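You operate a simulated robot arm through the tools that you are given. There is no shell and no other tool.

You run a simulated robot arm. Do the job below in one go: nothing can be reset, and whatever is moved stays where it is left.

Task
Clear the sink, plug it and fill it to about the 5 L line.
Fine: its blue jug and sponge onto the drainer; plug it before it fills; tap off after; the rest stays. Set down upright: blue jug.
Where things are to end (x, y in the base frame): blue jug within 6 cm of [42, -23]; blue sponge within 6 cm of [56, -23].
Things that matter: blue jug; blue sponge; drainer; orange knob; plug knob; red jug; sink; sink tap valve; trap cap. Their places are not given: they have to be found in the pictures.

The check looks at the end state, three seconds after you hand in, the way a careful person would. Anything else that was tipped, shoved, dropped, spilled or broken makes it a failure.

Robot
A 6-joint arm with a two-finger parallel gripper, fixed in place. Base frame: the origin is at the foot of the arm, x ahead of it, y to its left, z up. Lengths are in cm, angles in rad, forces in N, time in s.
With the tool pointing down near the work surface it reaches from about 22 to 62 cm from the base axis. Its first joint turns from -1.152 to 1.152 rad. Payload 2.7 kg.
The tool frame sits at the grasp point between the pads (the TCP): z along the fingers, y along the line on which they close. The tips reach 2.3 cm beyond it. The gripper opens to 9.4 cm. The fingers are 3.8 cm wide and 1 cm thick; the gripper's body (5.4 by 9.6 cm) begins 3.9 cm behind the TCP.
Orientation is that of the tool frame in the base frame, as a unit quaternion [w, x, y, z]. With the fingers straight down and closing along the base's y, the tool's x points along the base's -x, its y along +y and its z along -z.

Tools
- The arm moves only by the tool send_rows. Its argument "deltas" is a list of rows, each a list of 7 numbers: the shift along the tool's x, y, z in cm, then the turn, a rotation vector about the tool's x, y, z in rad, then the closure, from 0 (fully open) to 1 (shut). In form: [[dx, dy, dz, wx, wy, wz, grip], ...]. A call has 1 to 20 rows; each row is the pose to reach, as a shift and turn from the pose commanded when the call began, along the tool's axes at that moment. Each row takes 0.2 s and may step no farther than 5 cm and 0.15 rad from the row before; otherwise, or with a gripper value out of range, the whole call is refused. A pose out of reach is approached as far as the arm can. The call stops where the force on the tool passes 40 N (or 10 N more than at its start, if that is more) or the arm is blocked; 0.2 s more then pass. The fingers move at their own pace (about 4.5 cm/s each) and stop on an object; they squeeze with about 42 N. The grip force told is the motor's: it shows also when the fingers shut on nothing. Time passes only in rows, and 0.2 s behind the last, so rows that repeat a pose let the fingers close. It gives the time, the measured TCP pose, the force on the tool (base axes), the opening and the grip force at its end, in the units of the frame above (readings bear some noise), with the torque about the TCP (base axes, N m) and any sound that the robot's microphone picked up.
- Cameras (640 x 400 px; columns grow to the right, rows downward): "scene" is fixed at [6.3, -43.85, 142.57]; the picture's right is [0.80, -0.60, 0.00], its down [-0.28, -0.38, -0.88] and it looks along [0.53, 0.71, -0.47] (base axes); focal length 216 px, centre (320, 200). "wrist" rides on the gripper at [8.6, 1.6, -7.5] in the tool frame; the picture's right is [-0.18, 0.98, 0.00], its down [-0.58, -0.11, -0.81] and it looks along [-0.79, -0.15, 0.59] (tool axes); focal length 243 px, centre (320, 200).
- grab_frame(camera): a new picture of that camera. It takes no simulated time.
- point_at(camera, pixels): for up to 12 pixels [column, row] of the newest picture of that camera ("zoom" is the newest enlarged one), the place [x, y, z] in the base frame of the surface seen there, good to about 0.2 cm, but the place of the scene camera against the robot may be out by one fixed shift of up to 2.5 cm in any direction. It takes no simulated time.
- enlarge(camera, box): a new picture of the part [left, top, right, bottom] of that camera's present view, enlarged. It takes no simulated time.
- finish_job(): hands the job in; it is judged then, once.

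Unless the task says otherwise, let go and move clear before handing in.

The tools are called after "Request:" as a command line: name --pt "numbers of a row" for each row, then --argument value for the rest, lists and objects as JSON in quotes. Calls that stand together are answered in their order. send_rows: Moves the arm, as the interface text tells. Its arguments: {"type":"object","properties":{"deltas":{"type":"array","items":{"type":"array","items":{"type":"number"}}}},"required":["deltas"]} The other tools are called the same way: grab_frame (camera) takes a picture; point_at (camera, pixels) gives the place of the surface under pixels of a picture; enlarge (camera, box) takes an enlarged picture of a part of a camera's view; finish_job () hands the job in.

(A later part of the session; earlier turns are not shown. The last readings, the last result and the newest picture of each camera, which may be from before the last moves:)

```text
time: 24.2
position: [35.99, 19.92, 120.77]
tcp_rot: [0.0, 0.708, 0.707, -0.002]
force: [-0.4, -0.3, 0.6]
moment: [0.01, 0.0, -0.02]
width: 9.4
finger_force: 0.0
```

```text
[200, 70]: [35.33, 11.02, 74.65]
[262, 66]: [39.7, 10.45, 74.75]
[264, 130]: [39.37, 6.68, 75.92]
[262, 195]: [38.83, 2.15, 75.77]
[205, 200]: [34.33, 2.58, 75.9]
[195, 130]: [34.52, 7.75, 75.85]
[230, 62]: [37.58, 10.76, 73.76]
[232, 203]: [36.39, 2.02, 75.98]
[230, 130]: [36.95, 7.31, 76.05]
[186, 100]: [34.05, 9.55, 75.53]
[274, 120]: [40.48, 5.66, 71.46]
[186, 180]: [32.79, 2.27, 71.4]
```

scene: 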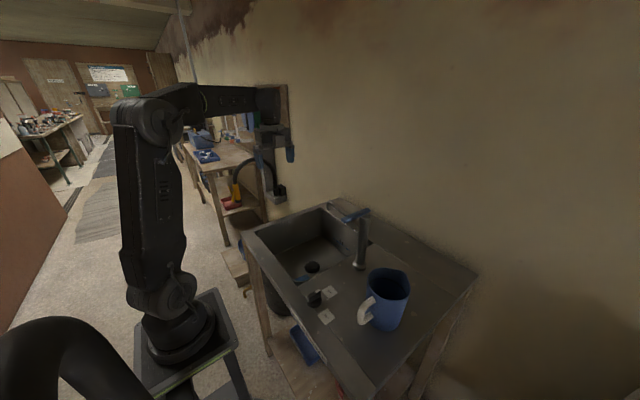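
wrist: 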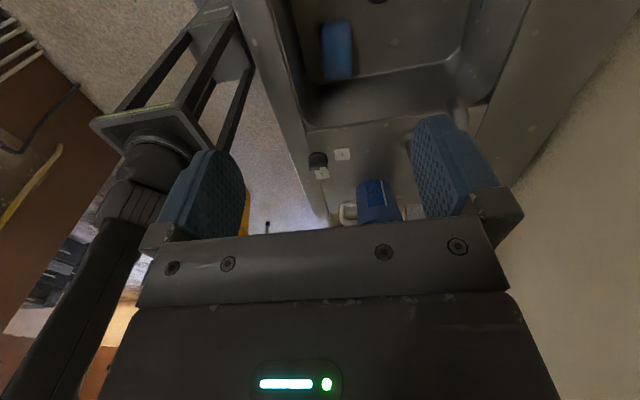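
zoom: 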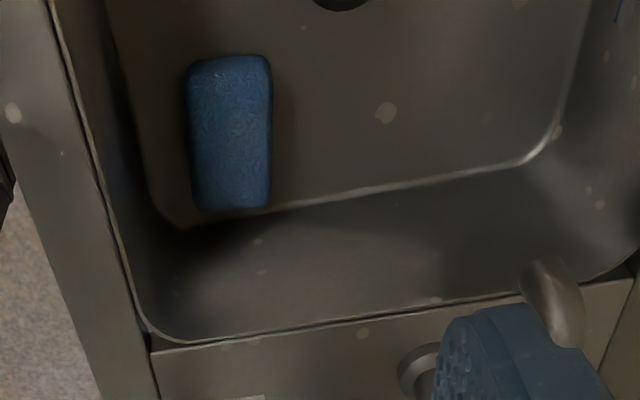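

The sponge is centred at about (37.0, 6.4), ~5.2 cm wide, long axis tilted 0.12 rad, top z 76. I'll align and descend to just above it, then check.

Request:
send_rows --pt "-4.5 0.3 0 0 0 0.06 0.15" --pt "-9 0.6 1 0 0 0.12 0.15" --pt "-13.5 1.0 3 0 0 0.12 0.15" --pt "-13.5 1.0 7.5 0 0 0.12 0.15" --pt "-13.5 1.0 12 0 0 0.12 0.15" --pt "-13.5 1.0 16.5 0 0 0.12 0.15" --pt "-13.5 1.0 21 0 0 0.12 0.15" --pt "-13.5 1.0 25.5 0 0 0.12 0.15" --pt "-13.5 1.0 30 0 0 0.12 0.15" --pt "-13.5 1.0 34 0 0 0.12 0.15" --pt "-13.5 1.0 37.5 0 0 0.12 0.15" --pt "-13.5 1.0 37.5 0 0 0.12 0.15"

Request:
grab_frame --camera "wrist"

Request:
grab_frame --camera "scene"

```text
time: 26.8
position: [36.92, 6.14, 83.01]
tcp_rot: [0.001, 0.748, 0.663, 0.0]
force: [0.3, 0.3, -0.4]
moment: [-0.02, 0.01, -0.02]
width: 8.0
finger_force: 0.1
```

```text
taken
```

wrist: 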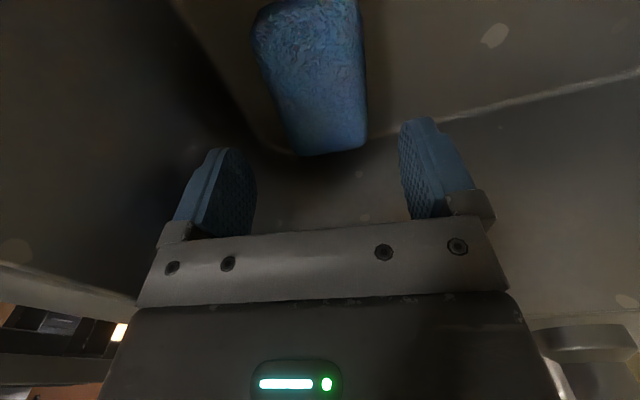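

```text
taken
```

scene: 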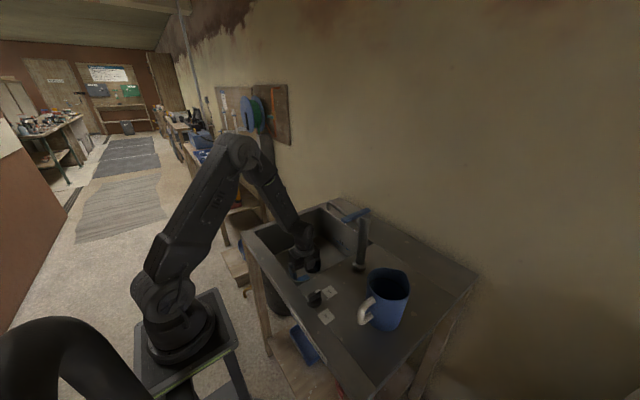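

The sponge is centred between the open fingers. I'll descend around it and close.

Request:
send_rows --pt "0 0 3 0 0 0 0.15" --pt "0 0 6 0 0 0 0.15" --pt "0 0 8 0 0 0 0.15" --pt "0 0 8.7 0 0 0 0.15" --pt "0 0 8.7 0 0 0 0.4" --pt "0 0 8.7 0 0 0 0.7" --pt "0 0 8.7 0 0 0 1" --pt "0 0 8.7 0 0 0 1" --pt "0 0 8.7 0 0 0 1" --pt "0 0 8.7 0 0 0 1"

Request:
grab_frame --camera "wrist"

```text
time: 29.0
position: [36.85, 6.11, 74.52]
tcp_rot: [0.001, 0.748, 0.663, 0.001]
force: [0.0, 0.5, -1.0]
moment: [-0.01, -0.04, 0.02]
width: 6.44
finger_force: 41.8
```

```text
taken
```

wrist: 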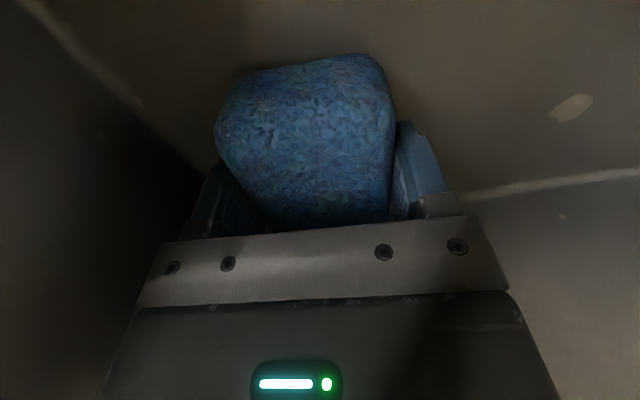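

Fingers stopped at 6.44 cm on the sponge with 42 N. I'll lift a few cm and confirm it's held.

Request:
send_rows --pt "0 0 -1 0 0 0 1" --pt "0 0 -3 0 0 0 1" --pt "0 0 -5 0 0 0 1" --pt "0 0 -5 0 0 0 1"

Request:
grab_frame --camera "wrist"

Request:
enlarge --camera "scene" --box '[240, 180, 380, 300]'

```text
time: 30.0
position: [36.97, 6.11, 79.41]
tcp_rot: [0.0, 0.749, 0.663, -0.002]
force: [0.2, -0.5, 0.0]
moment: [0.02, 0.01, 0.01]
width: 6.41
finger_force: 41.8
```

```text
taken
```

wrist: 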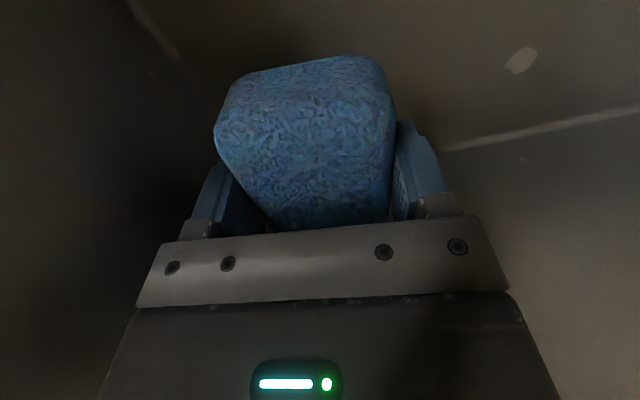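

```text
3.33 times, centred on (310, 240) of scene
```

zoom: 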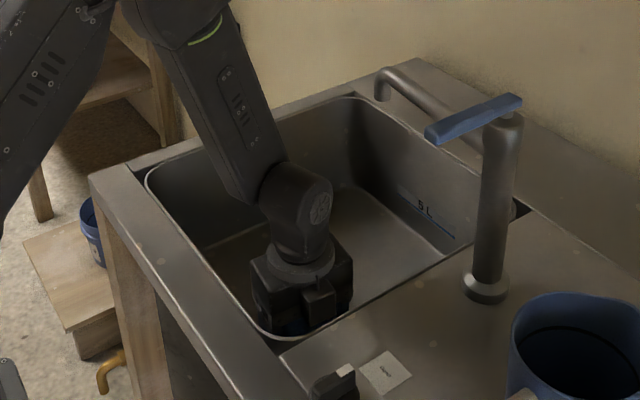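

The sponge is held and lifted. I'll raise it above lever height while pulling slightly back, then swing right in front of and above the tap.

Request:
send_rows --pt "0 0 -4 0 0 0 1" --pt "0 0 -8 0 0 0 1" --pt "0 0 -12 0 0 0 1" --pt "0 0 -16 0 0 0 1" --pt "-0.06 -0.5 -20 0 0 0 1" --pt "-0.12 -1 -24 0 0 0 1" --pt "-0.18 -1.5 -28 0 0 0 1" --pt "-0.24 -1.98 -32 0 0 0 1" --pt "-0.24 -1.98 -36 0 0 0 1" --pt "-0.24 -1.98 -39.5 0 0 0 1" --pt "-4.21 -1.5 -39.5 0 0 -0.03 1" --pt "-8.17 -1.01 -39.5 0 0 -0.06 1" --pt "-12.14 -0.53 -39.5 0 0 -0.09 1" --pt "-16.11 -0.05 -39.5 0 0 -0.12 1" --pt "-20.08 0.44 -39.5 0 0 -0.12 1" --pt "-20.08 0.44 -39.5 0 0 -0.12 1"

Request:
grab_frame --camera "wrist"

Request:
grab_frame --camera "scene"

```text
time: 33.4
position: [34.91, -13.73, 119.29]
tcp_rot: [0.001, 0.707, 0.707, 0.001]
force: [-0.4, -0.5, -0.5]
moment: [-0.02, 0.0, -0.02]
width: 6.41
finger_force: 41.7
```

```text
taken
```

wrist: 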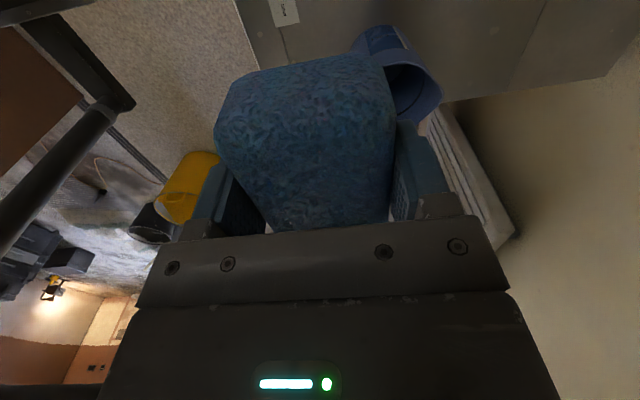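

```text
taken
```

scene: 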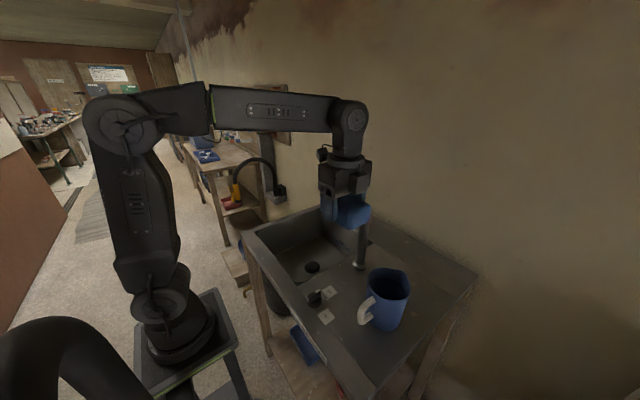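

The sponge is held above lever height at (34.9,-13.7). I'll extend outward over the jug's far side, lowering gradually to z≈107.

Request:
send_rows --pt "-1.43 3.4 2.0 0 0 0 1" --pt "-2.87 6.8 4.0 0 0 0 1" --pt "-4.3 10.2 6.0 0 0 0 1" --pt "-5.73 13.6 8.0 0 0 0 1" --pt "-7.17 17.0 10.0 0 0 0 1" --pt "-8.6 20.4 12.3 0 0 0 1" --pt "-8.6 20.4 12.3 0 0 0 1"

Request:
grab_frame --camera "wrist"

Request:
enlarge --camera "scene" --box '[310, 160, 490, 330]'

```text
time: 35.0
position: [55.33, -22.23, 106.84]
tcp_rot: [0.0, 0.707, 0.707, 0.0]
force: [0.4, -0.3, -0.2]
moment: [-0.01, -0.02, 0.0]
width: 6.4
finger_force: 41.8
```

```text
taken
```

wrist: 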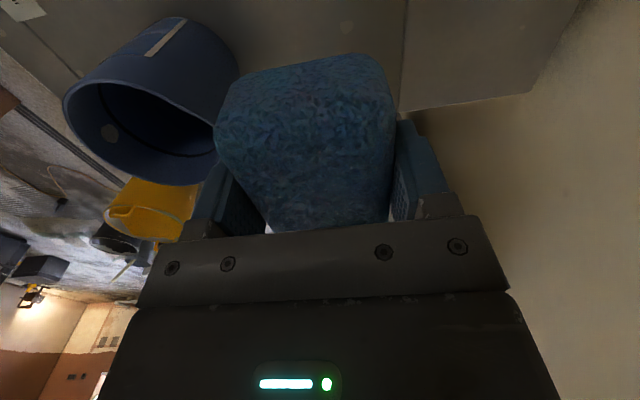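

```text
2.35 times, centred on (400, 245) of scene
```

zoom: 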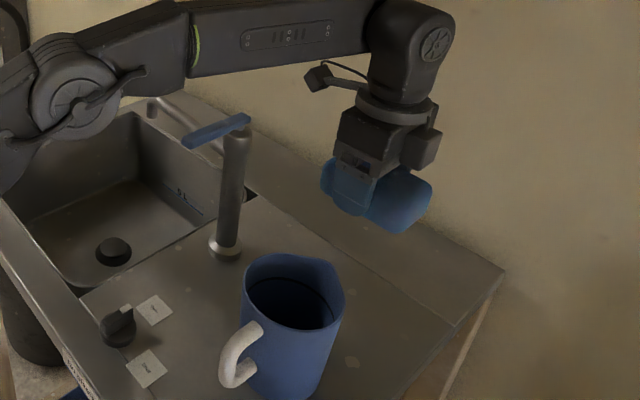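

The sponge is beyond the jug at z 107. I'll check where the drainer's back boundary line lies and the jug's current position.

Request:
point_at --camera "zoom" --pixels '[[345, 253], [440, 315], [350, 235], [345, 275], [325, 265], [342, 295], [255, 265], [290, 255], [430, 300], [330, 250], [352, 275], [400, 300]]'

Request:
point_at --camera "wrist" --pixels '[[403, 60], [404, 30], [380, 20], [430, 40], [238, 90], [236, 70], [65, 100], [150, 184], [205, 180], [180, 20]]'

```text
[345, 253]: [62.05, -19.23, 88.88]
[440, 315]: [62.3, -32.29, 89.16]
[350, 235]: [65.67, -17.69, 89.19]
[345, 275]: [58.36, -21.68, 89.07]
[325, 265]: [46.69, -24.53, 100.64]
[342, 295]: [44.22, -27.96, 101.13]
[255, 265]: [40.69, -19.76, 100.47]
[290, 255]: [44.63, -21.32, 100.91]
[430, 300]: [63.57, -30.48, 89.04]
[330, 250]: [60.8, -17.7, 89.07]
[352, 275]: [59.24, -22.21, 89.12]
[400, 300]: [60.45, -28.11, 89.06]
```

```text
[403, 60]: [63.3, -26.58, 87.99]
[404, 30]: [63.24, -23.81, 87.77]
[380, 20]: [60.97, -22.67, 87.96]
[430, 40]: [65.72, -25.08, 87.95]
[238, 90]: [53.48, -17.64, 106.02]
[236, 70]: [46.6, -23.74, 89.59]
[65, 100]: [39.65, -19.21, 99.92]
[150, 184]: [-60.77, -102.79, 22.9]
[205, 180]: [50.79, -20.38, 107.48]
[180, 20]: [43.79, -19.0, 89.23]
```

The drainer boundary is at x≈63, so (55.3,-22.3) is well on the drainer and clear of the jug. I'll lower the sponge close to the surface.

Request:
send_rows --pt "0 0 3.5 0 0 0 1" --pt "0 0 7 0 0 0 1" --pt "0 0 10.5 0 0 0 1" --pt "0 0 13 0 0 0 1" --pt "0 0 14.5 0 0 0 1" --pt "0 0 15.2 0 0 0 1" --pt "0 0 15.5 0 0 0 1" --pt "0 0 15.7 0 0 0 1" --pt "0 0 15.7 0 0 0 1"

Request:
enlarge --camera "scene" --box '[310, 160, 490, 330]'

```text
time: 37.0
position: [55.29, -22.32, 90.93]
tcp_rot: [0.0, 0.707, 0.707, -0.001]
force: [0.6, 0.3, -0.9]
moment: [0.02, 0.0, 0.0]
width: 6.42
finger_force: 41.5
```

```text
2.35 times, centred on (400, 245) of scene
```

zoom: 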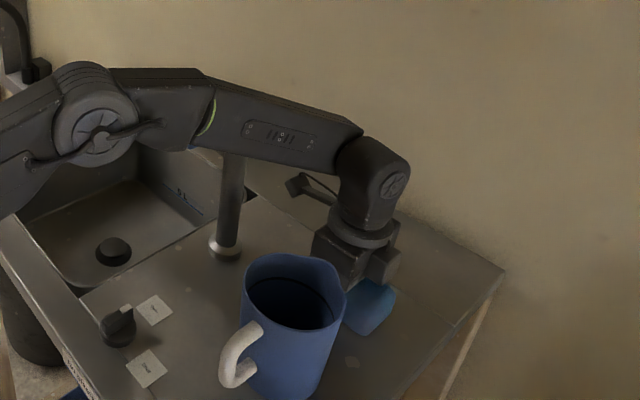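

No contact force yet at z 90.93. I'll lower in 0.1 cm steps.

Request:
send_rows --pt "0 0 0.1 0 0 0 1" --pt "0 0 0.2 0 0 0 1" --pt "0 0 0.3 0 0 0 1" --pt "0 0 0.3 0 0 0 1"

```text
time: 38.0
position: [55.45, -22.37, 90.94]
tcp_rot: [0.002, 0.707, 0.707, -0.001]
force: [-2.0, 2.1, 10.3]
moment: [0.13, 0.28, 0.01]
width: 6.41
finger_force: 41.8
```

The sponge is touching (10 N). I'll open slightly beyond its width and rise, keeping the near finger off the jug lip.

Request:
send_rows --pt "0 0 0.2 0 0 0 0.28" --pt "0 0 0.1 0 0 0 0.2" --pt "0 0 0.1 0 0 0 0.2" --pt "0 0 -1 0 0 0 0.2" --pt "0 0 -4 0 0 0 0.2" --pt "0 0 -8 0 0 0 0.2" --pt "0 0 -12 0 0 0 0.2" --pt "0 0 -16 0 0 0 0.2" --pt "0 0 -16 0 0 0 0.2"

Request:
grab_frame --camera "wrist"

Request:
enlarge --camera "scene" --box '[310, 160, 490, 330]'

```text
time: 40.0
position: [55.48, -22.15, 106.83]
tcp_rot: [0.0, 0.708, 0.707, 0.0]
force: [1.0, -0.8, -0.4]
moment: [-0.02, -0.01, -0.01]
width: 7.54
finger_force: 0.1
```

```text
taken
```

wrist: 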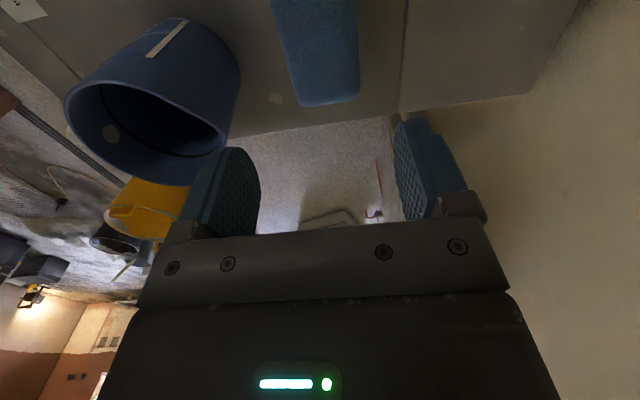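

```text
2.35 times, centred on (400, 245) of scene
```

zoom: 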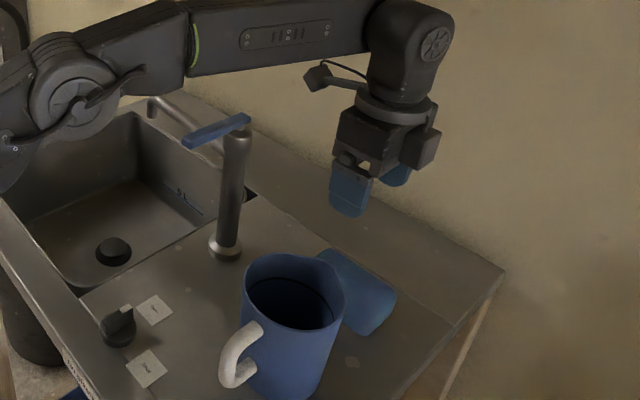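

The sponge sits on the drainer beyond the jug. Next is the plug knob: I'll retreat over the jug, stay clear of the lever, and hover above the knob with the fingers closing along y.

Request:
send_rows --pt "0.5 -4.13 -2.5 0 0 -0.15 0.4" --pt "1.0 -8.27 -5 0 0 -0.3 0.5" --pt "1.5 -12.4 -5 0 0 -0.45 0.5" --pt "2.0 -16.53 -5 0 0 -0.6 0.5" --pt "2.5 -20.67 -5 0 0 -0.75 0.5" --pt "3.0 -24.8 -5 0 0 -0.9 0.5" --pt "6.4 -24.8 -4 0 0 -1.05 0.5" --pt "9.8 -24.8 -3 0 0 -1.2 0.5" --pt "13.2 -24.8 -1 0 0 -1.35 0.5" --pt "13.2 -24.8 1.8 0 0 -1.5 0.5" --pt "13.2 -24.8 1.8 0 0 -1.57 0.5" --pt "13.2 -24.8 1.8 0 0 -1.57 0.5"

Request:
grab_frame --camera "wrist"

Request:
grab_frame --camera "scene"

```text
time: 42.6
position: [30.64, -9.24, 104.85]
tcp_rot: [0.001, -0.001, 1.0, -0.001]
force: [0.8, 0.0, -0.2]
moment: [-0.01, 0.0, 0.0]
width: 4.71
finger_force: 0.1
```

```text
taken
```

wrist: 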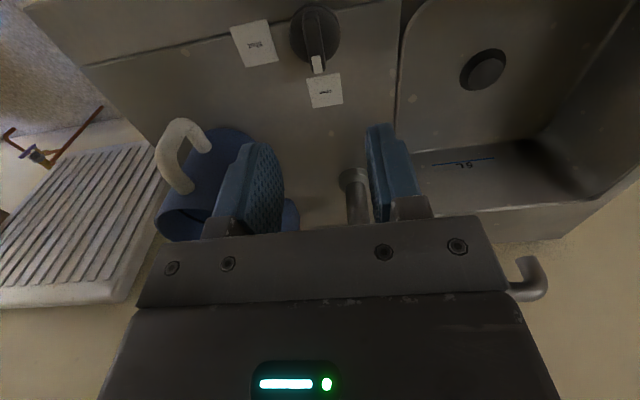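

```text
taken
```

scene: 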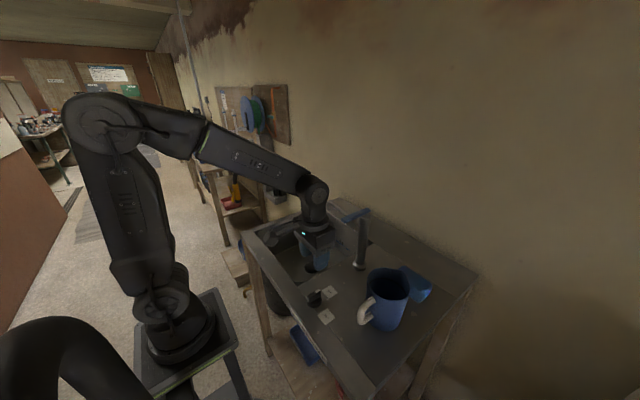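

The knob is visible at (315,35) with its white pointer toward the Open card at (325,90). I'll zoom in and measure its bar and base.

Request:
enlarge --camera "wrist" --box '[220, 0, 412, 120]'

Request:
point_at --camera "wrist" --pixels '[[312, 10], [314, 35], [317, 55], [319, 68], [305, 30], [324, 30], [292, 35], [338, 35], [320, 75], [312, 60], [325, 92], [255, 45]]'

```text
3.33 times, centred on (316, 60) of wrist
```

zoom: 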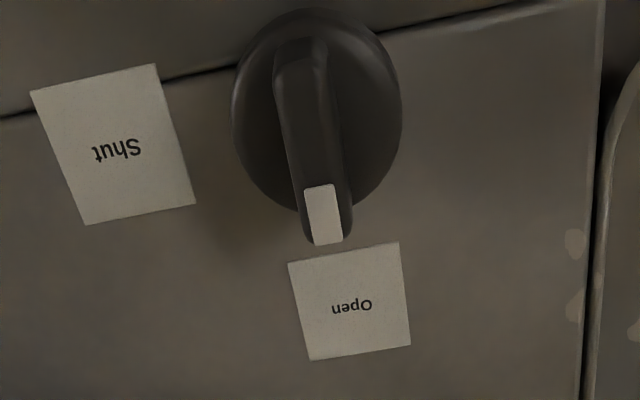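

```text
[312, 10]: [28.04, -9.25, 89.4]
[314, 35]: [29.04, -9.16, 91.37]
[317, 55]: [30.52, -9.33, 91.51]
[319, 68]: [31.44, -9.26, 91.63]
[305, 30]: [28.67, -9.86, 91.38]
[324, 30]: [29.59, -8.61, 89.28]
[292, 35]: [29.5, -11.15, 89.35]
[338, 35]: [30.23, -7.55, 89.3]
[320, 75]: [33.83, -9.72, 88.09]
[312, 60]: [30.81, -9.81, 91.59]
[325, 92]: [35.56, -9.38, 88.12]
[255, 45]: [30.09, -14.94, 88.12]
```

The bar top is z≈91.5, the disc top z≈89.3, with the bar along x at y≈-9.3. I'll get the disc's outline for its centre.

Request:
point_at --camera "zoom" --pixels '[[236, 115], [398, 110], [300, 14], [345, 14], [262, 180], [385, 165], [275, 100], [335, 130], [300, 48], [328, 235], [318, 45], [296, 200]]'

```text
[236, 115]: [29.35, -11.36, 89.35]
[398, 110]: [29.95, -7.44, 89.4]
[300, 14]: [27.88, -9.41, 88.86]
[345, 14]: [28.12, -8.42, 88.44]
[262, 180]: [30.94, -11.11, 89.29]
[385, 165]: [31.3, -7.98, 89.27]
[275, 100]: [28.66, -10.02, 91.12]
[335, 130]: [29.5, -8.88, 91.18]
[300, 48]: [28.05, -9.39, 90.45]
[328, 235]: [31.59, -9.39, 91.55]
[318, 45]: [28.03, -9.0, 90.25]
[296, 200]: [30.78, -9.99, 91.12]
```

The knob centre is about (30.0,-9.4) with bar 1.15 cm thick. I'll descend so the tips stay just above the disc and close on the bar.

Request:
send_rows --pt "0.64 -0.16 4 0 0 0 0.5" --pt "0.64 -0.16 8 0 0 0 0.5" --pt "0.64 -0.16 11 0 0 0 0.5" --pt "0.64 -0.16 12.3 0 0 0 0.5" --pt "0.64 -0.16 12.7 0 0 0 0.5" --pt "0.64 -0.16 12.7 0 0 0 0.5"

Request:
grab_frame --camera "wrist"

Request:
enlarge --camera "scene" --box '[270, 230, 370, 330]'

```text
time: 44.0
position: [30.02, -9.44, 92.06]
tcp_rot: [0.0, 0.0, 1.0, -0.001]
force: [-0.4, -0.2, 0.5]
moment: [0.0, 0.0, 0.01]
width: 4.71
finger_force: 0.1
```

```text
taken
```

wrist: 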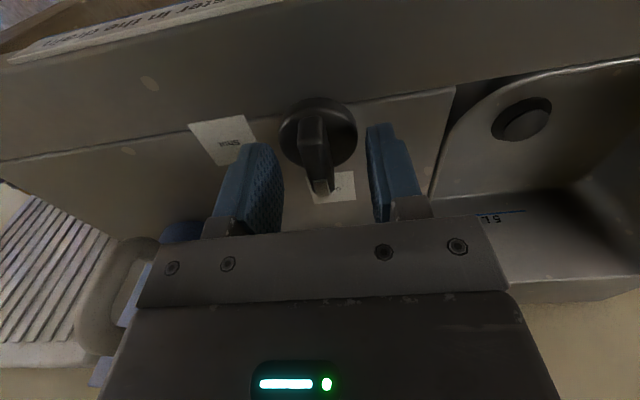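

```text
4.00 times, centred on (320, 280) of scene
```

zoom: 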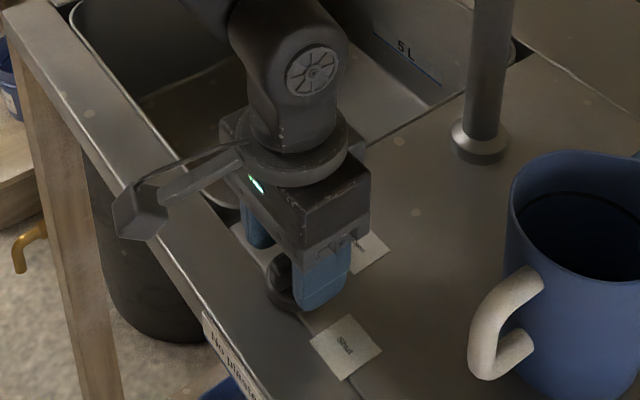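

The bar is between the fingers in the wrist view (bar at 318,150). I'll close on it.

Request:
send_rows --pt "0 0 0 0 0 0 0.7" --pt "0 0 0 0 0 0 0.85" --pt "0 0 0 0 0 0 1" --pt "0 0 0 0 0 0 1" --pt "0 0 0 0 0 0 1"

Request:
grab_frame --camera "wrist"

```text
time: 45.2
position: [29.91, -9.56, 92.2]
tcp_rot: [0.001, 0.0, 1.0, -0.002]
force: [-0.6, -27.2, -5.0]
moment: [-0.28, -0.02, 0.0]
width: 1.3
finger_force: 45.3
```

```text
taken
```

wrist: 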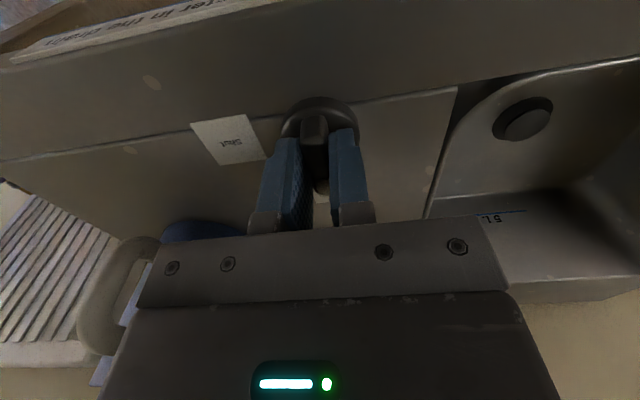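

The grip is on (1.3 cm), but there's a 27 N side force in −y, meaning I'm slightly off-centre. I'll shift a little in −y to relieve it before turning.

Request:
send_rows --pt "0 -0.05 0 0 0 0 1" --pt "0 -0.1 0 0 0 0 1" --pt "0 -0.1 0 0 0 0 1"

```text
time: 46.0
position: [29.92, -9.49, 92.14]
tcp_rot: [0.001, -0.001, 1.0, -0.001]
force: [6.8, -26.7, -22.0]
moment: [-0.28, -0.21, -0.01]
width: 1.31
finger_force: 45.2
```

Side force barely changed. I'll nudge a bit more in −y and see the trend.

Request:
send_rows --pt "0 -0.1 0 0 0 0 1" --pt "0 -0.2 0 0 0 0 1" --pt "0 -0.2 0 0 0 0 1"

```text
time: 46.8
position: [29.93, -9.55, 92.16]
tcp_rot: [0.0, 0.001, 1.0, 0.0]
force: [5.2, 1.6, -23.6]
moment: [0.08, -1.08, -0.02]
width: 1.27
finger_force: 45.0
```

Side force is now gone, but there's a −24 N vertical pull, so I'm slightly high. I'll lower 0.15 cm.

Request:
send_rows --pt "0 0 0.08 0 0 0 1" --pt "0 0 0.15 0 0 0 1" --pt "0 0 0.15 0 0 0 1"

```text
time: 47.6
position: [29.9, -9.55, 92.37]
tcp_rot: [0.0, 0.0, 1.0, -0.001]
force: [-2.1, 26.9, 25.5]
moment: [0.61, 0.99, 0.01]
width: 1.26
finger_force: 44.9
```

The arm is very stiff against the tight grip, so a loosely held turn is better: I'll open to about 1.9 cm so the bar can self-centre, then check forces.

Request:
send_rows --pt "0 0 -0.1 0 0 0 0.8" --pt "0 0 -0.1 0 0 0 0.8" --pt "0 0 -0.1 0 0 0 0.8"

Request:
enlarge --camera "wrist" --box '[220, 80, 412, 240]'

```text
time: 48.4
position: [29.96, -9.57, 92.14]
tcp_rot: [0.001, -0.001, 1.0, -0.001]
force: [0.3, 0.9, -0.3]
moment: [0.0, 0.02, 0.03]
width: 1.9
finger_force: 0.0
```

```text
2.50 times, centred on (316, 160) of wrist
```

zoom: 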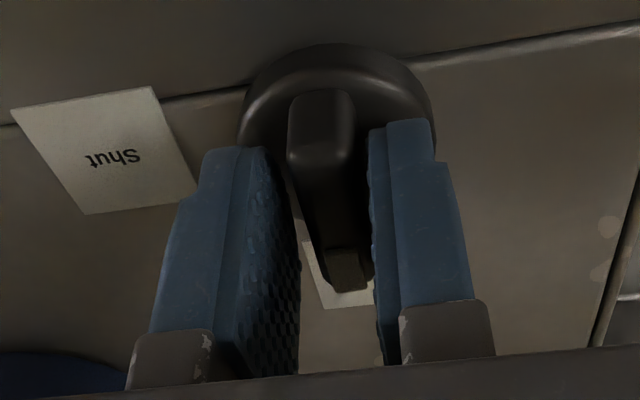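

Forces are zero and the bar sits loosely between the pads. I'll turn clockwise (toward Shut) by about 0.9 rad and check.

Request:
send_rows --pt "0 0 0 0 0 0.1 0.8" --pt "0 0 0 0 0 0.2 0.8" --pt "0 0 0 0 0 0.3 0.8" --pt "0 0 0 0 0 0.4 0.8" --pt "0 0 0 0 0 0.5 0.8" --pt "0 0 0 0 0 0.6 0.8" --pt "0 0 0 0 0 0.7 0.8" --pt "0 0 0 0 0 0.8 0.8" --pt "0 0 0 0 0 0.9 0.8" --pt "0 0 0 0 0 0.9 0.8"

Request:
grab_frame --camera "wrist"

Request:
enlarge --camera "scene" --box '[270, 230, 370, 330]'

```text
time: 50.6
position: [29.85, -9.54, 92.13]
tcp_rot: [0.001, 0.436, 0.9, -0.001]
force: [1.0, 0.8, 0.3]
moment: [0.0, 0.0, 0.02]
width: 1.91
finger_force: 0.2
```

```text
taken
```

wrist: 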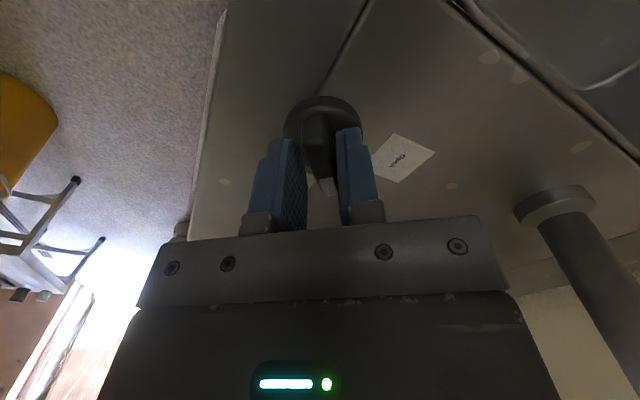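

```text
4.00 times, centred on (320, 280) of scene
```

zoom: 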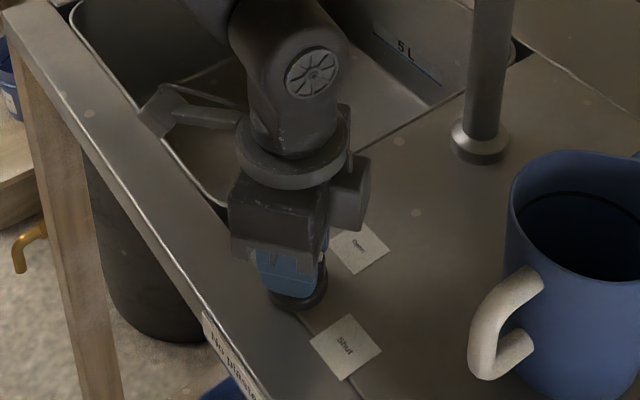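

The knob follows smoothly with negligible force. I'll continue turning to about 1.6 rad total.

Request:
send_rows --pt "0 0 0 0 0 0.1 0.8" --pt "0 0 0 0 0 0.2 0.8" --pt "0 0 0 0 0 0.3 0.8" --pt "0 0 0 0 0 0.4 0.8" --pt "0 0 0 0 0 0.5 0.8" --pt "0 0 0 0 0 0.6 0.8" --pt "0 0 0 0 0 0.68 0.8" --pt "0 0 0 0 0 0.68 0.8"

Request:
grab_frame --camera "wrist"

Request:
enlarge --camera "scene" --box '[270, 230, 370, 330]'

```text
time: 52.4
position: [29.8, -9.68, 92.18]
tcp_rot: [0.001, 0.711, 0.703, -0.001]
force: [-0.4, 0.0, -0.5]
moment: [-0.02, 0.0, 0.01]
width: 1.88
finger_force: 0.3
```

```text
taken
```

wrist: 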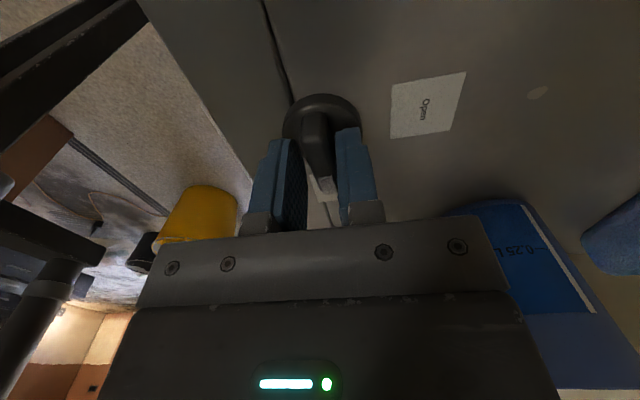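

```text
4.00 times, centred on (320, 280) of scene
```

zoom: 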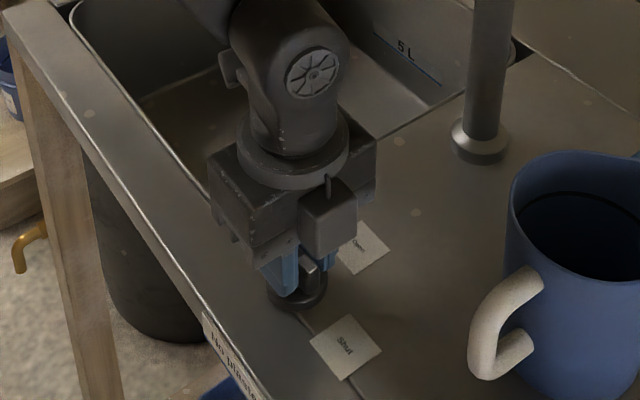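

I'll enlarge the knob to judge how far the bar lags the fingers.

Request:
enlarge --camera "wrist" --box '[220, 80, 412, 240]'

Request:
enlarge --camera "scene" --box '[295, 270, 345, 310]'

```text
2.50 times, centred on (316, 160) of wrist
```

zoom: 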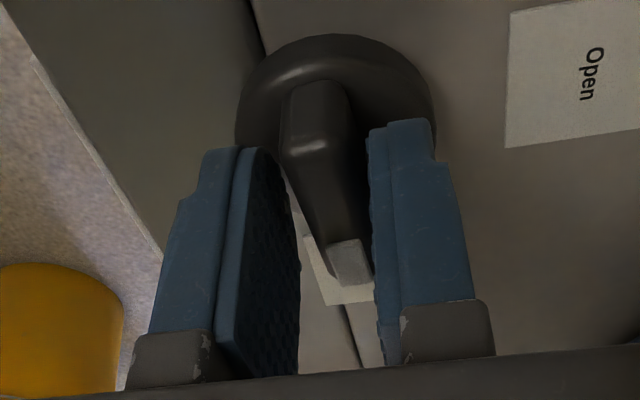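

```text
10.00 times, centred on (320, 290) of scene
```

zoom: 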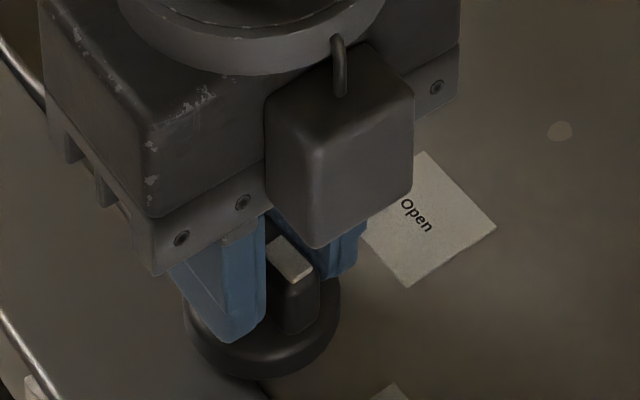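

The bar lags a bit (pointer at zoom 350,262 touches the right pad). I'll turn another 0.2 rad and watch for the end stop.

Request:
send_rows --pt "0 0 0 0 0 0.06 0.8" --pt "0 0 0 0 0 0.12 0.8" --pt "0 0 0 0 0 0.18 0.8" --pt "0 0 0 0 0 0.2 0.8" --pt "0 0 0 0 0 0.2 0.8"

Request:
enlarge --camera "wrist" --box '[220, 80, 412, 240]'

Request:
enlarge --camera "scene" --box '[275, 240, 345, 310]'

```text
time: 53.6
position: [30.0, -9.59, 92.26]
tcp_rot: [0.002, 0.777, 0.629, 0.0]
force: [6.1, 1.8, -0.6]
moment: [0.0, -0.06, 0.08]
width: 2.14
finger_force: 3.2
```

```text
2.50 times, centred on (316, 160) of wrist
```

zoom: 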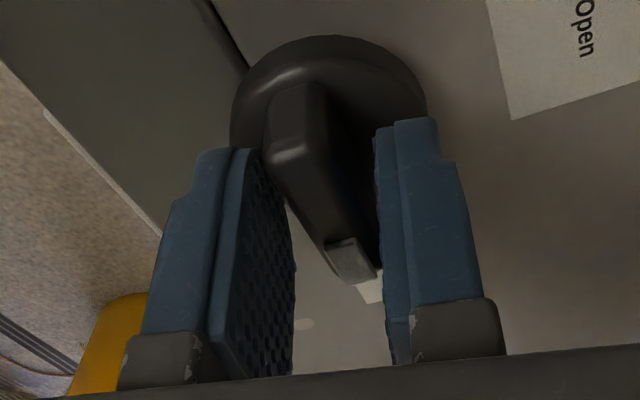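

```text
5.71 times, centred on (310, 275) of scene
```

zoom: 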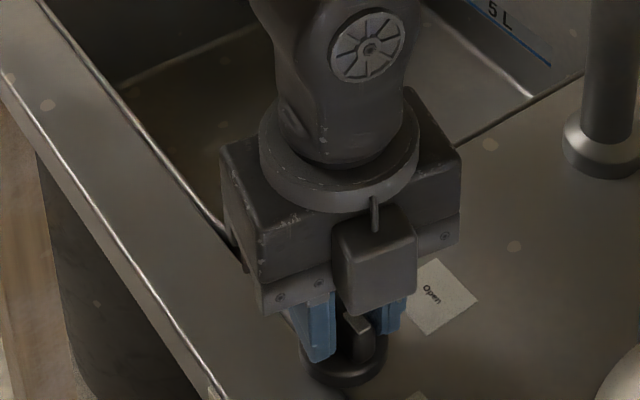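

The fingers were spread to 2.14 cm while the bar stopped, so the knob is against its Shut stop. I'll ease back slightly, open and rise, then verify the knob and plug.

Request:
send_rows --pt "0 0 0 0 0 -0.08 0.7" --pt "0 0 0 0 0 -0.1 0.5" --pt "0 0 0 0 0 -0.1 0.5" --pt "0 0 0 0 0 -0.1 0.5" --pt "0 0 -3 0 0 -0.1 0.5" --pt "0 0 -7 0 0 -0.1 0.5" --pt "0 0 -11 0 0 -0.1 0.5" --pt "0 0 -15 0 0 -0.1 0.5" --pt "0 0 -18 0 0 -0.1 0.5" --pt "0 0 -18 0 0 -0.1 0.5"

Request:
grab_frame --camera "wrist"

Request:
grab_frame --camera "scene"

Request:
enlarge --camera "scene" --box '[280, 240, 360, 330]'

```text
time: 55.8
position: [29.97, -9.59, 110.21]
tcp_rot: [0.001, 0.745, 0.667, 0.0]
force: [-0.6, 0.7, 0.3]
moment: [-0.02, -0.03, 0.02]
width: 4.7
finger_force: 0.0
```

```text
taken
```

wrist: 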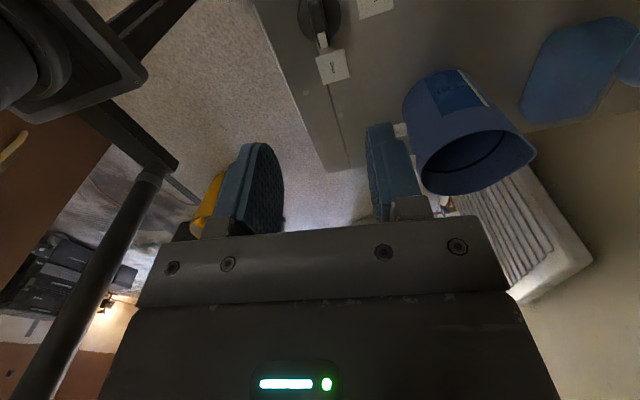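

```text
taken
```

scene: 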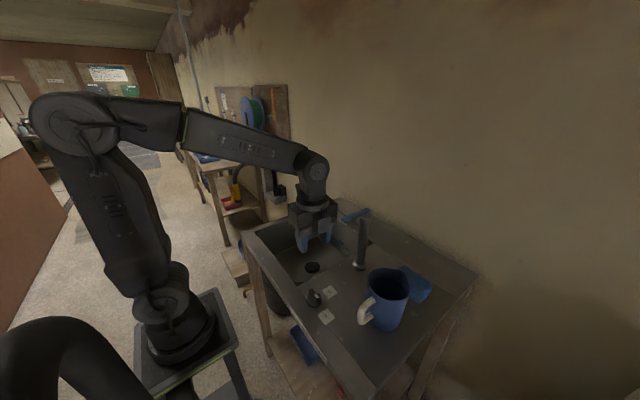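

```text
4.44 times, centred on (320, 285) of scene
```

zoom: 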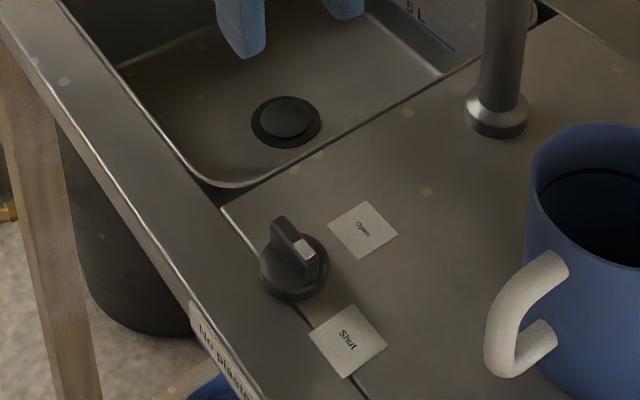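

The knob pointer now faces the Shut card and the plug disc looks lowered. I'll confirm the plug's height and look at the tap valve.

Request:
point_at --camera "zoom" --pixels '[[287, 115], [285, 105], [262, 135], [240, 130], [305, 250], [310, 262], [282, 225], [410, 200]]'

Request:
enlarge --camera "scene" --box '[330, 190, 400, 280]'

```text
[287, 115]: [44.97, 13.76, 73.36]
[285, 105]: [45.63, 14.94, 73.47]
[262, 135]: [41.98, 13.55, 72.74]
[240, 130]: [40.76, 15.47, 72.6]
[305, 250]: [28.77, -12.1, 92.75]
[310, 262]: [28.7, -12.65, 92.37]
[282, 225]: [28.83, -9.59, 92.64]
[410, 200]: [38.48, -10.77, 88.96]
```

```text
4.44 times, centred on (365, 235) of scene
```

zoom: 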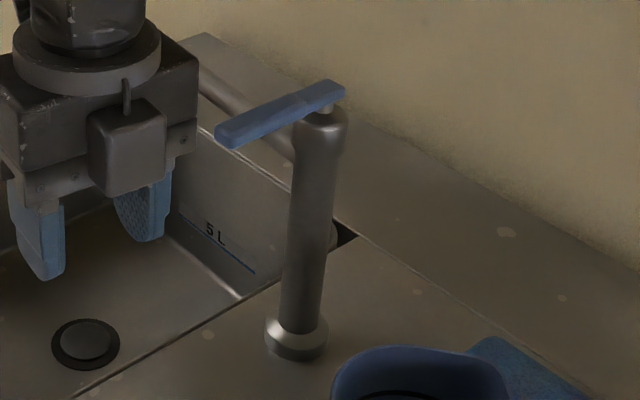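

The plug top dropped 1 cm (scene z 74.4 → 73.4), so it's shut. Now I'll position for a good wrist view of the tap lever, turning the tool back to yaw 0.

Request:
send_rows --pt "0 0 -3 0 0 -0.15 0.5" --pt "0 0 -6 0 0 -0.3 0.5" --pt "0 0 -8.8 0 0 -0.45 0.5" --pt "0 0 -8.8 0 0 -0.6 0.5" --pt "0 0 -8.8 0 0 -0.75 0.5" --pt "0 0 -8.8 0 0 -0.9 0.5" --pt "0.5 0.8 -8.8 0 0 -1.05 0.5" --pt "1.0 1.6 -8.8 0 0 -1.2 0.5" --pt "1.5 2.4 -8.8 0 0 -1.35 0.5" --pt "2.0 3.2 -8.8 0 0 -1.5 0.5" --pt "2.84 4.72 -8.8 0 0 -1.64 0.5" --pt "2.84 4.72 -8.8 0 0 -1.68 0.5" --pt "2.84 4.72 -8.8 0 0 -1.68 0.5"

Request:
grab_frame --camera "wrist"

Request:
enlarge --camera "wrist" --box '[220, 40, 460, 230]'

```text
time: 58.6
position: [34.89, -7.23, 118.94]
tcp_rot: [0.001, 0.0, 1.0, -0.002]
force: [0.3, -0.6, 0.7]
moment: [0.05, 0.0, -0.02]
width: 4.7
finger_force: 0.0
```

```text
taken
```

wrist: 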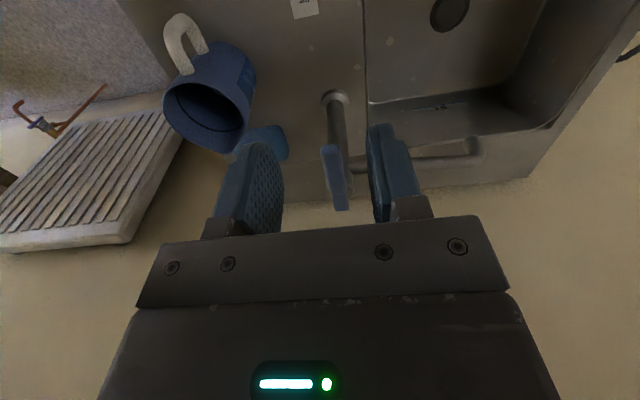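

```text
2.11 times, centred on (340, 135) of wrist
```

zoom: 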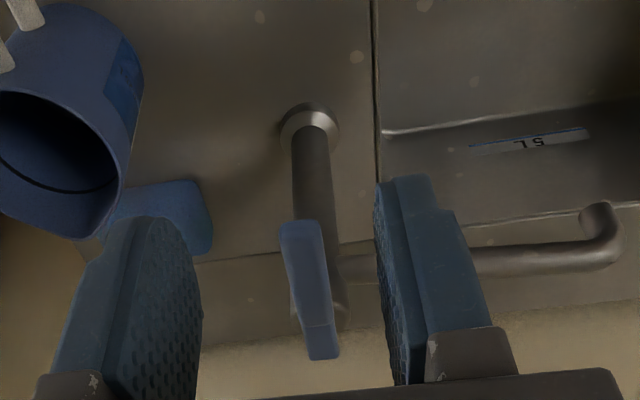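

The lever is clearly seen between the fingers (zoom 300,225 to 323,355). I'll measure it.

Request:
point_at --camera "zoom" --pixels '[[300, 228], [286, 235], [316, 232], [305, 270], [292, 270], [324, 270], [312, 310], [322, 350], [310, 355], [337, 350], [345, 320], [308, 150]]'

Request:
point_at --camera "wrist" --pixels '[[340, 205], [333, 150], [336, 100], [450, 145], [475, 145]]'

```text
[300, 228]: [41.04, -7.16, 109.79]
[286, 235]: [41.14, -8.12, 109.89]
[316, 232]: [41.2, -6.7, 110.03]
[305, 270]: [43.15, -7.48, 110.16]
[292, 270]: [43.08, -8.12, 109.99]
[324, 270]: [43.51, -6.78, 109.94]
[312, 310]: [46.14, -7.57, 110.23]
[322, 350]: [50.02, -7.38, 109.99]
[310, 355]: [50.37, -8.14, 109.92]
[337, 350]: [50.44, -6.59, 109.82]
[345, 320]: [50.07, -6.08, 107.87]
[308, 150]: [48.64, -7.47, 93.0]
```

```text
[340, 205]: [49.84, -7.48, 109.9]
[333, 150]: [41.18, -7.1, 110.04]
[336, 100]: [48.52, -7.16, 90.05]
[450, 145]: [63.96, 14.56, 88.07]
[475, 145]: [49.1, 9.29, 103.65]
```

The lever spans x 40.9–50.6 at y −7.4, top z 110, pivoting about the column near (49.8,-7.4). I'll straddle it loosely at x≈43.5.

Request:
send_rows --pt "-4.3 -0.1 0 0 0 0 0.55" --pt "-8.6 -0.17 0 0 0 0 0.6" --pt "-8.6 -0.17 2 0 0 0 0.62" --pt "-8.6 -0.17 5 0 0 0 0.62" --pt "-8.6 -0.17 7.5 0 0 0 0.62" --pt "-8.6 -0.17 8.7 0 0 0 0.62" --pt "-8.6 -0.17 8.7 0 0 0 0.7" --pt "-8.6 -0.17 8.7 0 0 0 0.7"

Request:
grab_frame --camera "wrist"

Request:
enlarge --camera "scene" --box '[310, 170, 410, 280]'

```text
time: 60.4
position: [43.46, -7.51, 110.22]
tcp_rot: [0.0, 0.0, 1.0, -0.001]
force: [-0.6, -0.2, 0.8]
moment: [-0.01, -0.01, 0.03]
width: 2.82
finger_force: 0.1
```

```text
taken
```

wrist: 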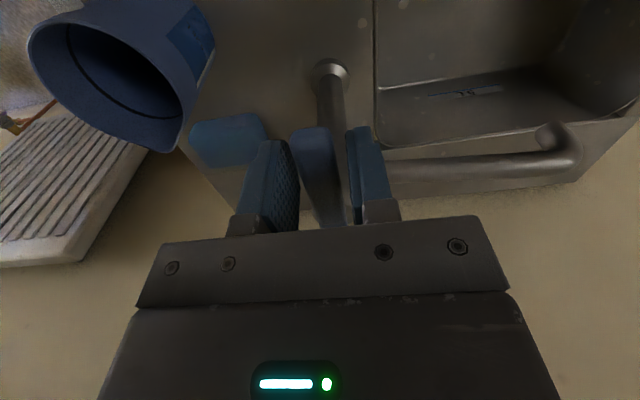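

```text
3.64 times, centred on (360, 225) of scene
```

zoom: 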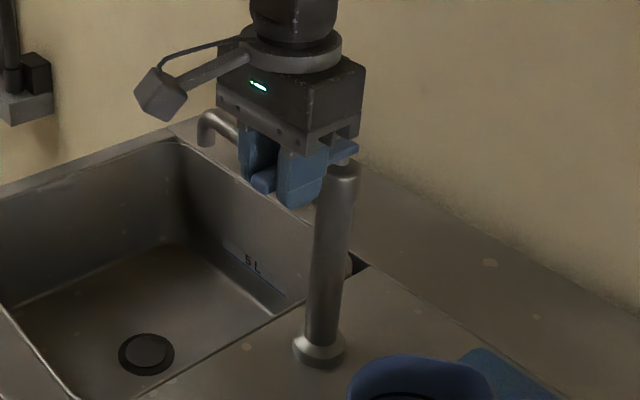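

The lever lies between the pads. I'll test a small clockwise turn toward the spout side, checking force and sound.

Request:
send_rows --pt "-0.01 0.25 0 0 0 0.04 0.7" --pt "-0.02 0.5 0 0 0 0.08 0.7" --pt "-0.05 0.75 0 0 0 0.12 0.7" --pt "-0.08 1.0 0 0 0 0.16 0.7"

Request:
grab_frame --camera "wrist"

```text
time: 61.4
position: [43.62, -6.73, 110.16]
tcp_rot: [0.001, 0.082, 0.997, -0.002]
force: [7.4, -25.7, -4.9]
moment: [-0.07, -0.24, 0.68]
width: 3.89
finger_force: 12.3
```

```text
taken
```

wrist: 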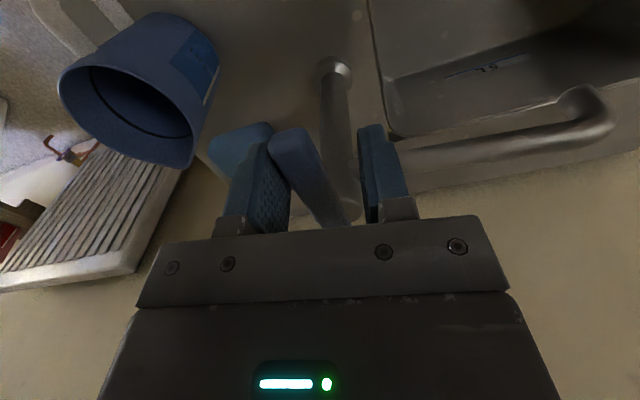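

The lever didn't budge that way (−26 N, fingers spread to 3.9 cm), so it's at its closed stop in that direction. I'll back off to neutral.

Request:
send_rows --pt "-0.04 -0.5 0 0 0 -0.08 0.7" --pt "-0.08 -1.0 0 0 0 -0.16 0.7" --pt "-0.08 -1.0 0 0 0 -0.16 0.7"

Request:
grab_frame --camera "wrist"

```text
time: 62.2
position: [43.43, -7.35, 110.25]
tcp_rot: [0.0, 0.0, 1.0, 0.001]
force: [0.3, -0.2, 0.2]
moment: [0.0, 0.01, 0.02]
width: 2.79
finger_force: 0.1
```

```text
taken
```

wrist: 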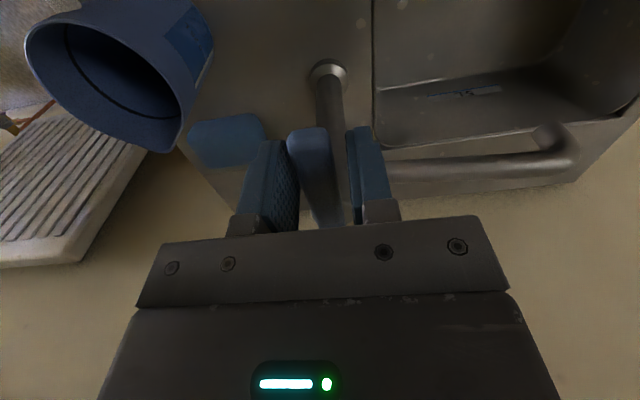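

The lever is where it was. I'll try a small counterclockwise turn (tip toward −y).

Request:
send_rows --pt "-0.01 -0.25 0 0 0 -0.04 0.7" --pt "-0.02 -0.5 0 0 0 -0.08 0.7" --pt "-0.05 -0.75 0 0 0 -0.12 0.7" --pt "-0.08 -1.0 0 0 0 -0.16 0.7" --pt "-0.13 -1.25 0 0 0 -0.2 0.7"

Request:
grab_frame --camera "wrist"

Request:
enlarge --camera "scene" --box '[290, 170, 410, 290]'

```text
time: 63.4
position: [43.73, -8.63, 110.2]
tcp_rot: [-0.001, -0.1, 0.995, -0.001]
force: [-0.7, 0.8, 1.0]
moment: [0.03, 0.0, -0.03]
width: 2.88
finger_force: 0.5
```

```text
taken
```

wrist: 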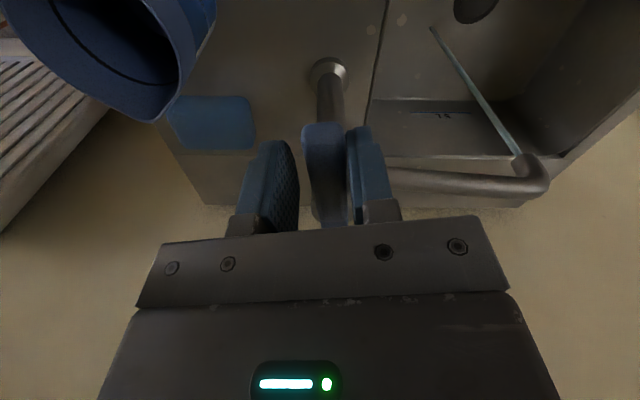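

```text
3.33 times, centred on (350, 230) of scene
```

zoom: 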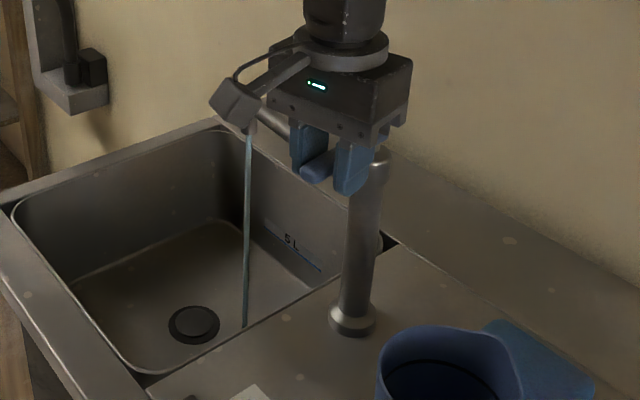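

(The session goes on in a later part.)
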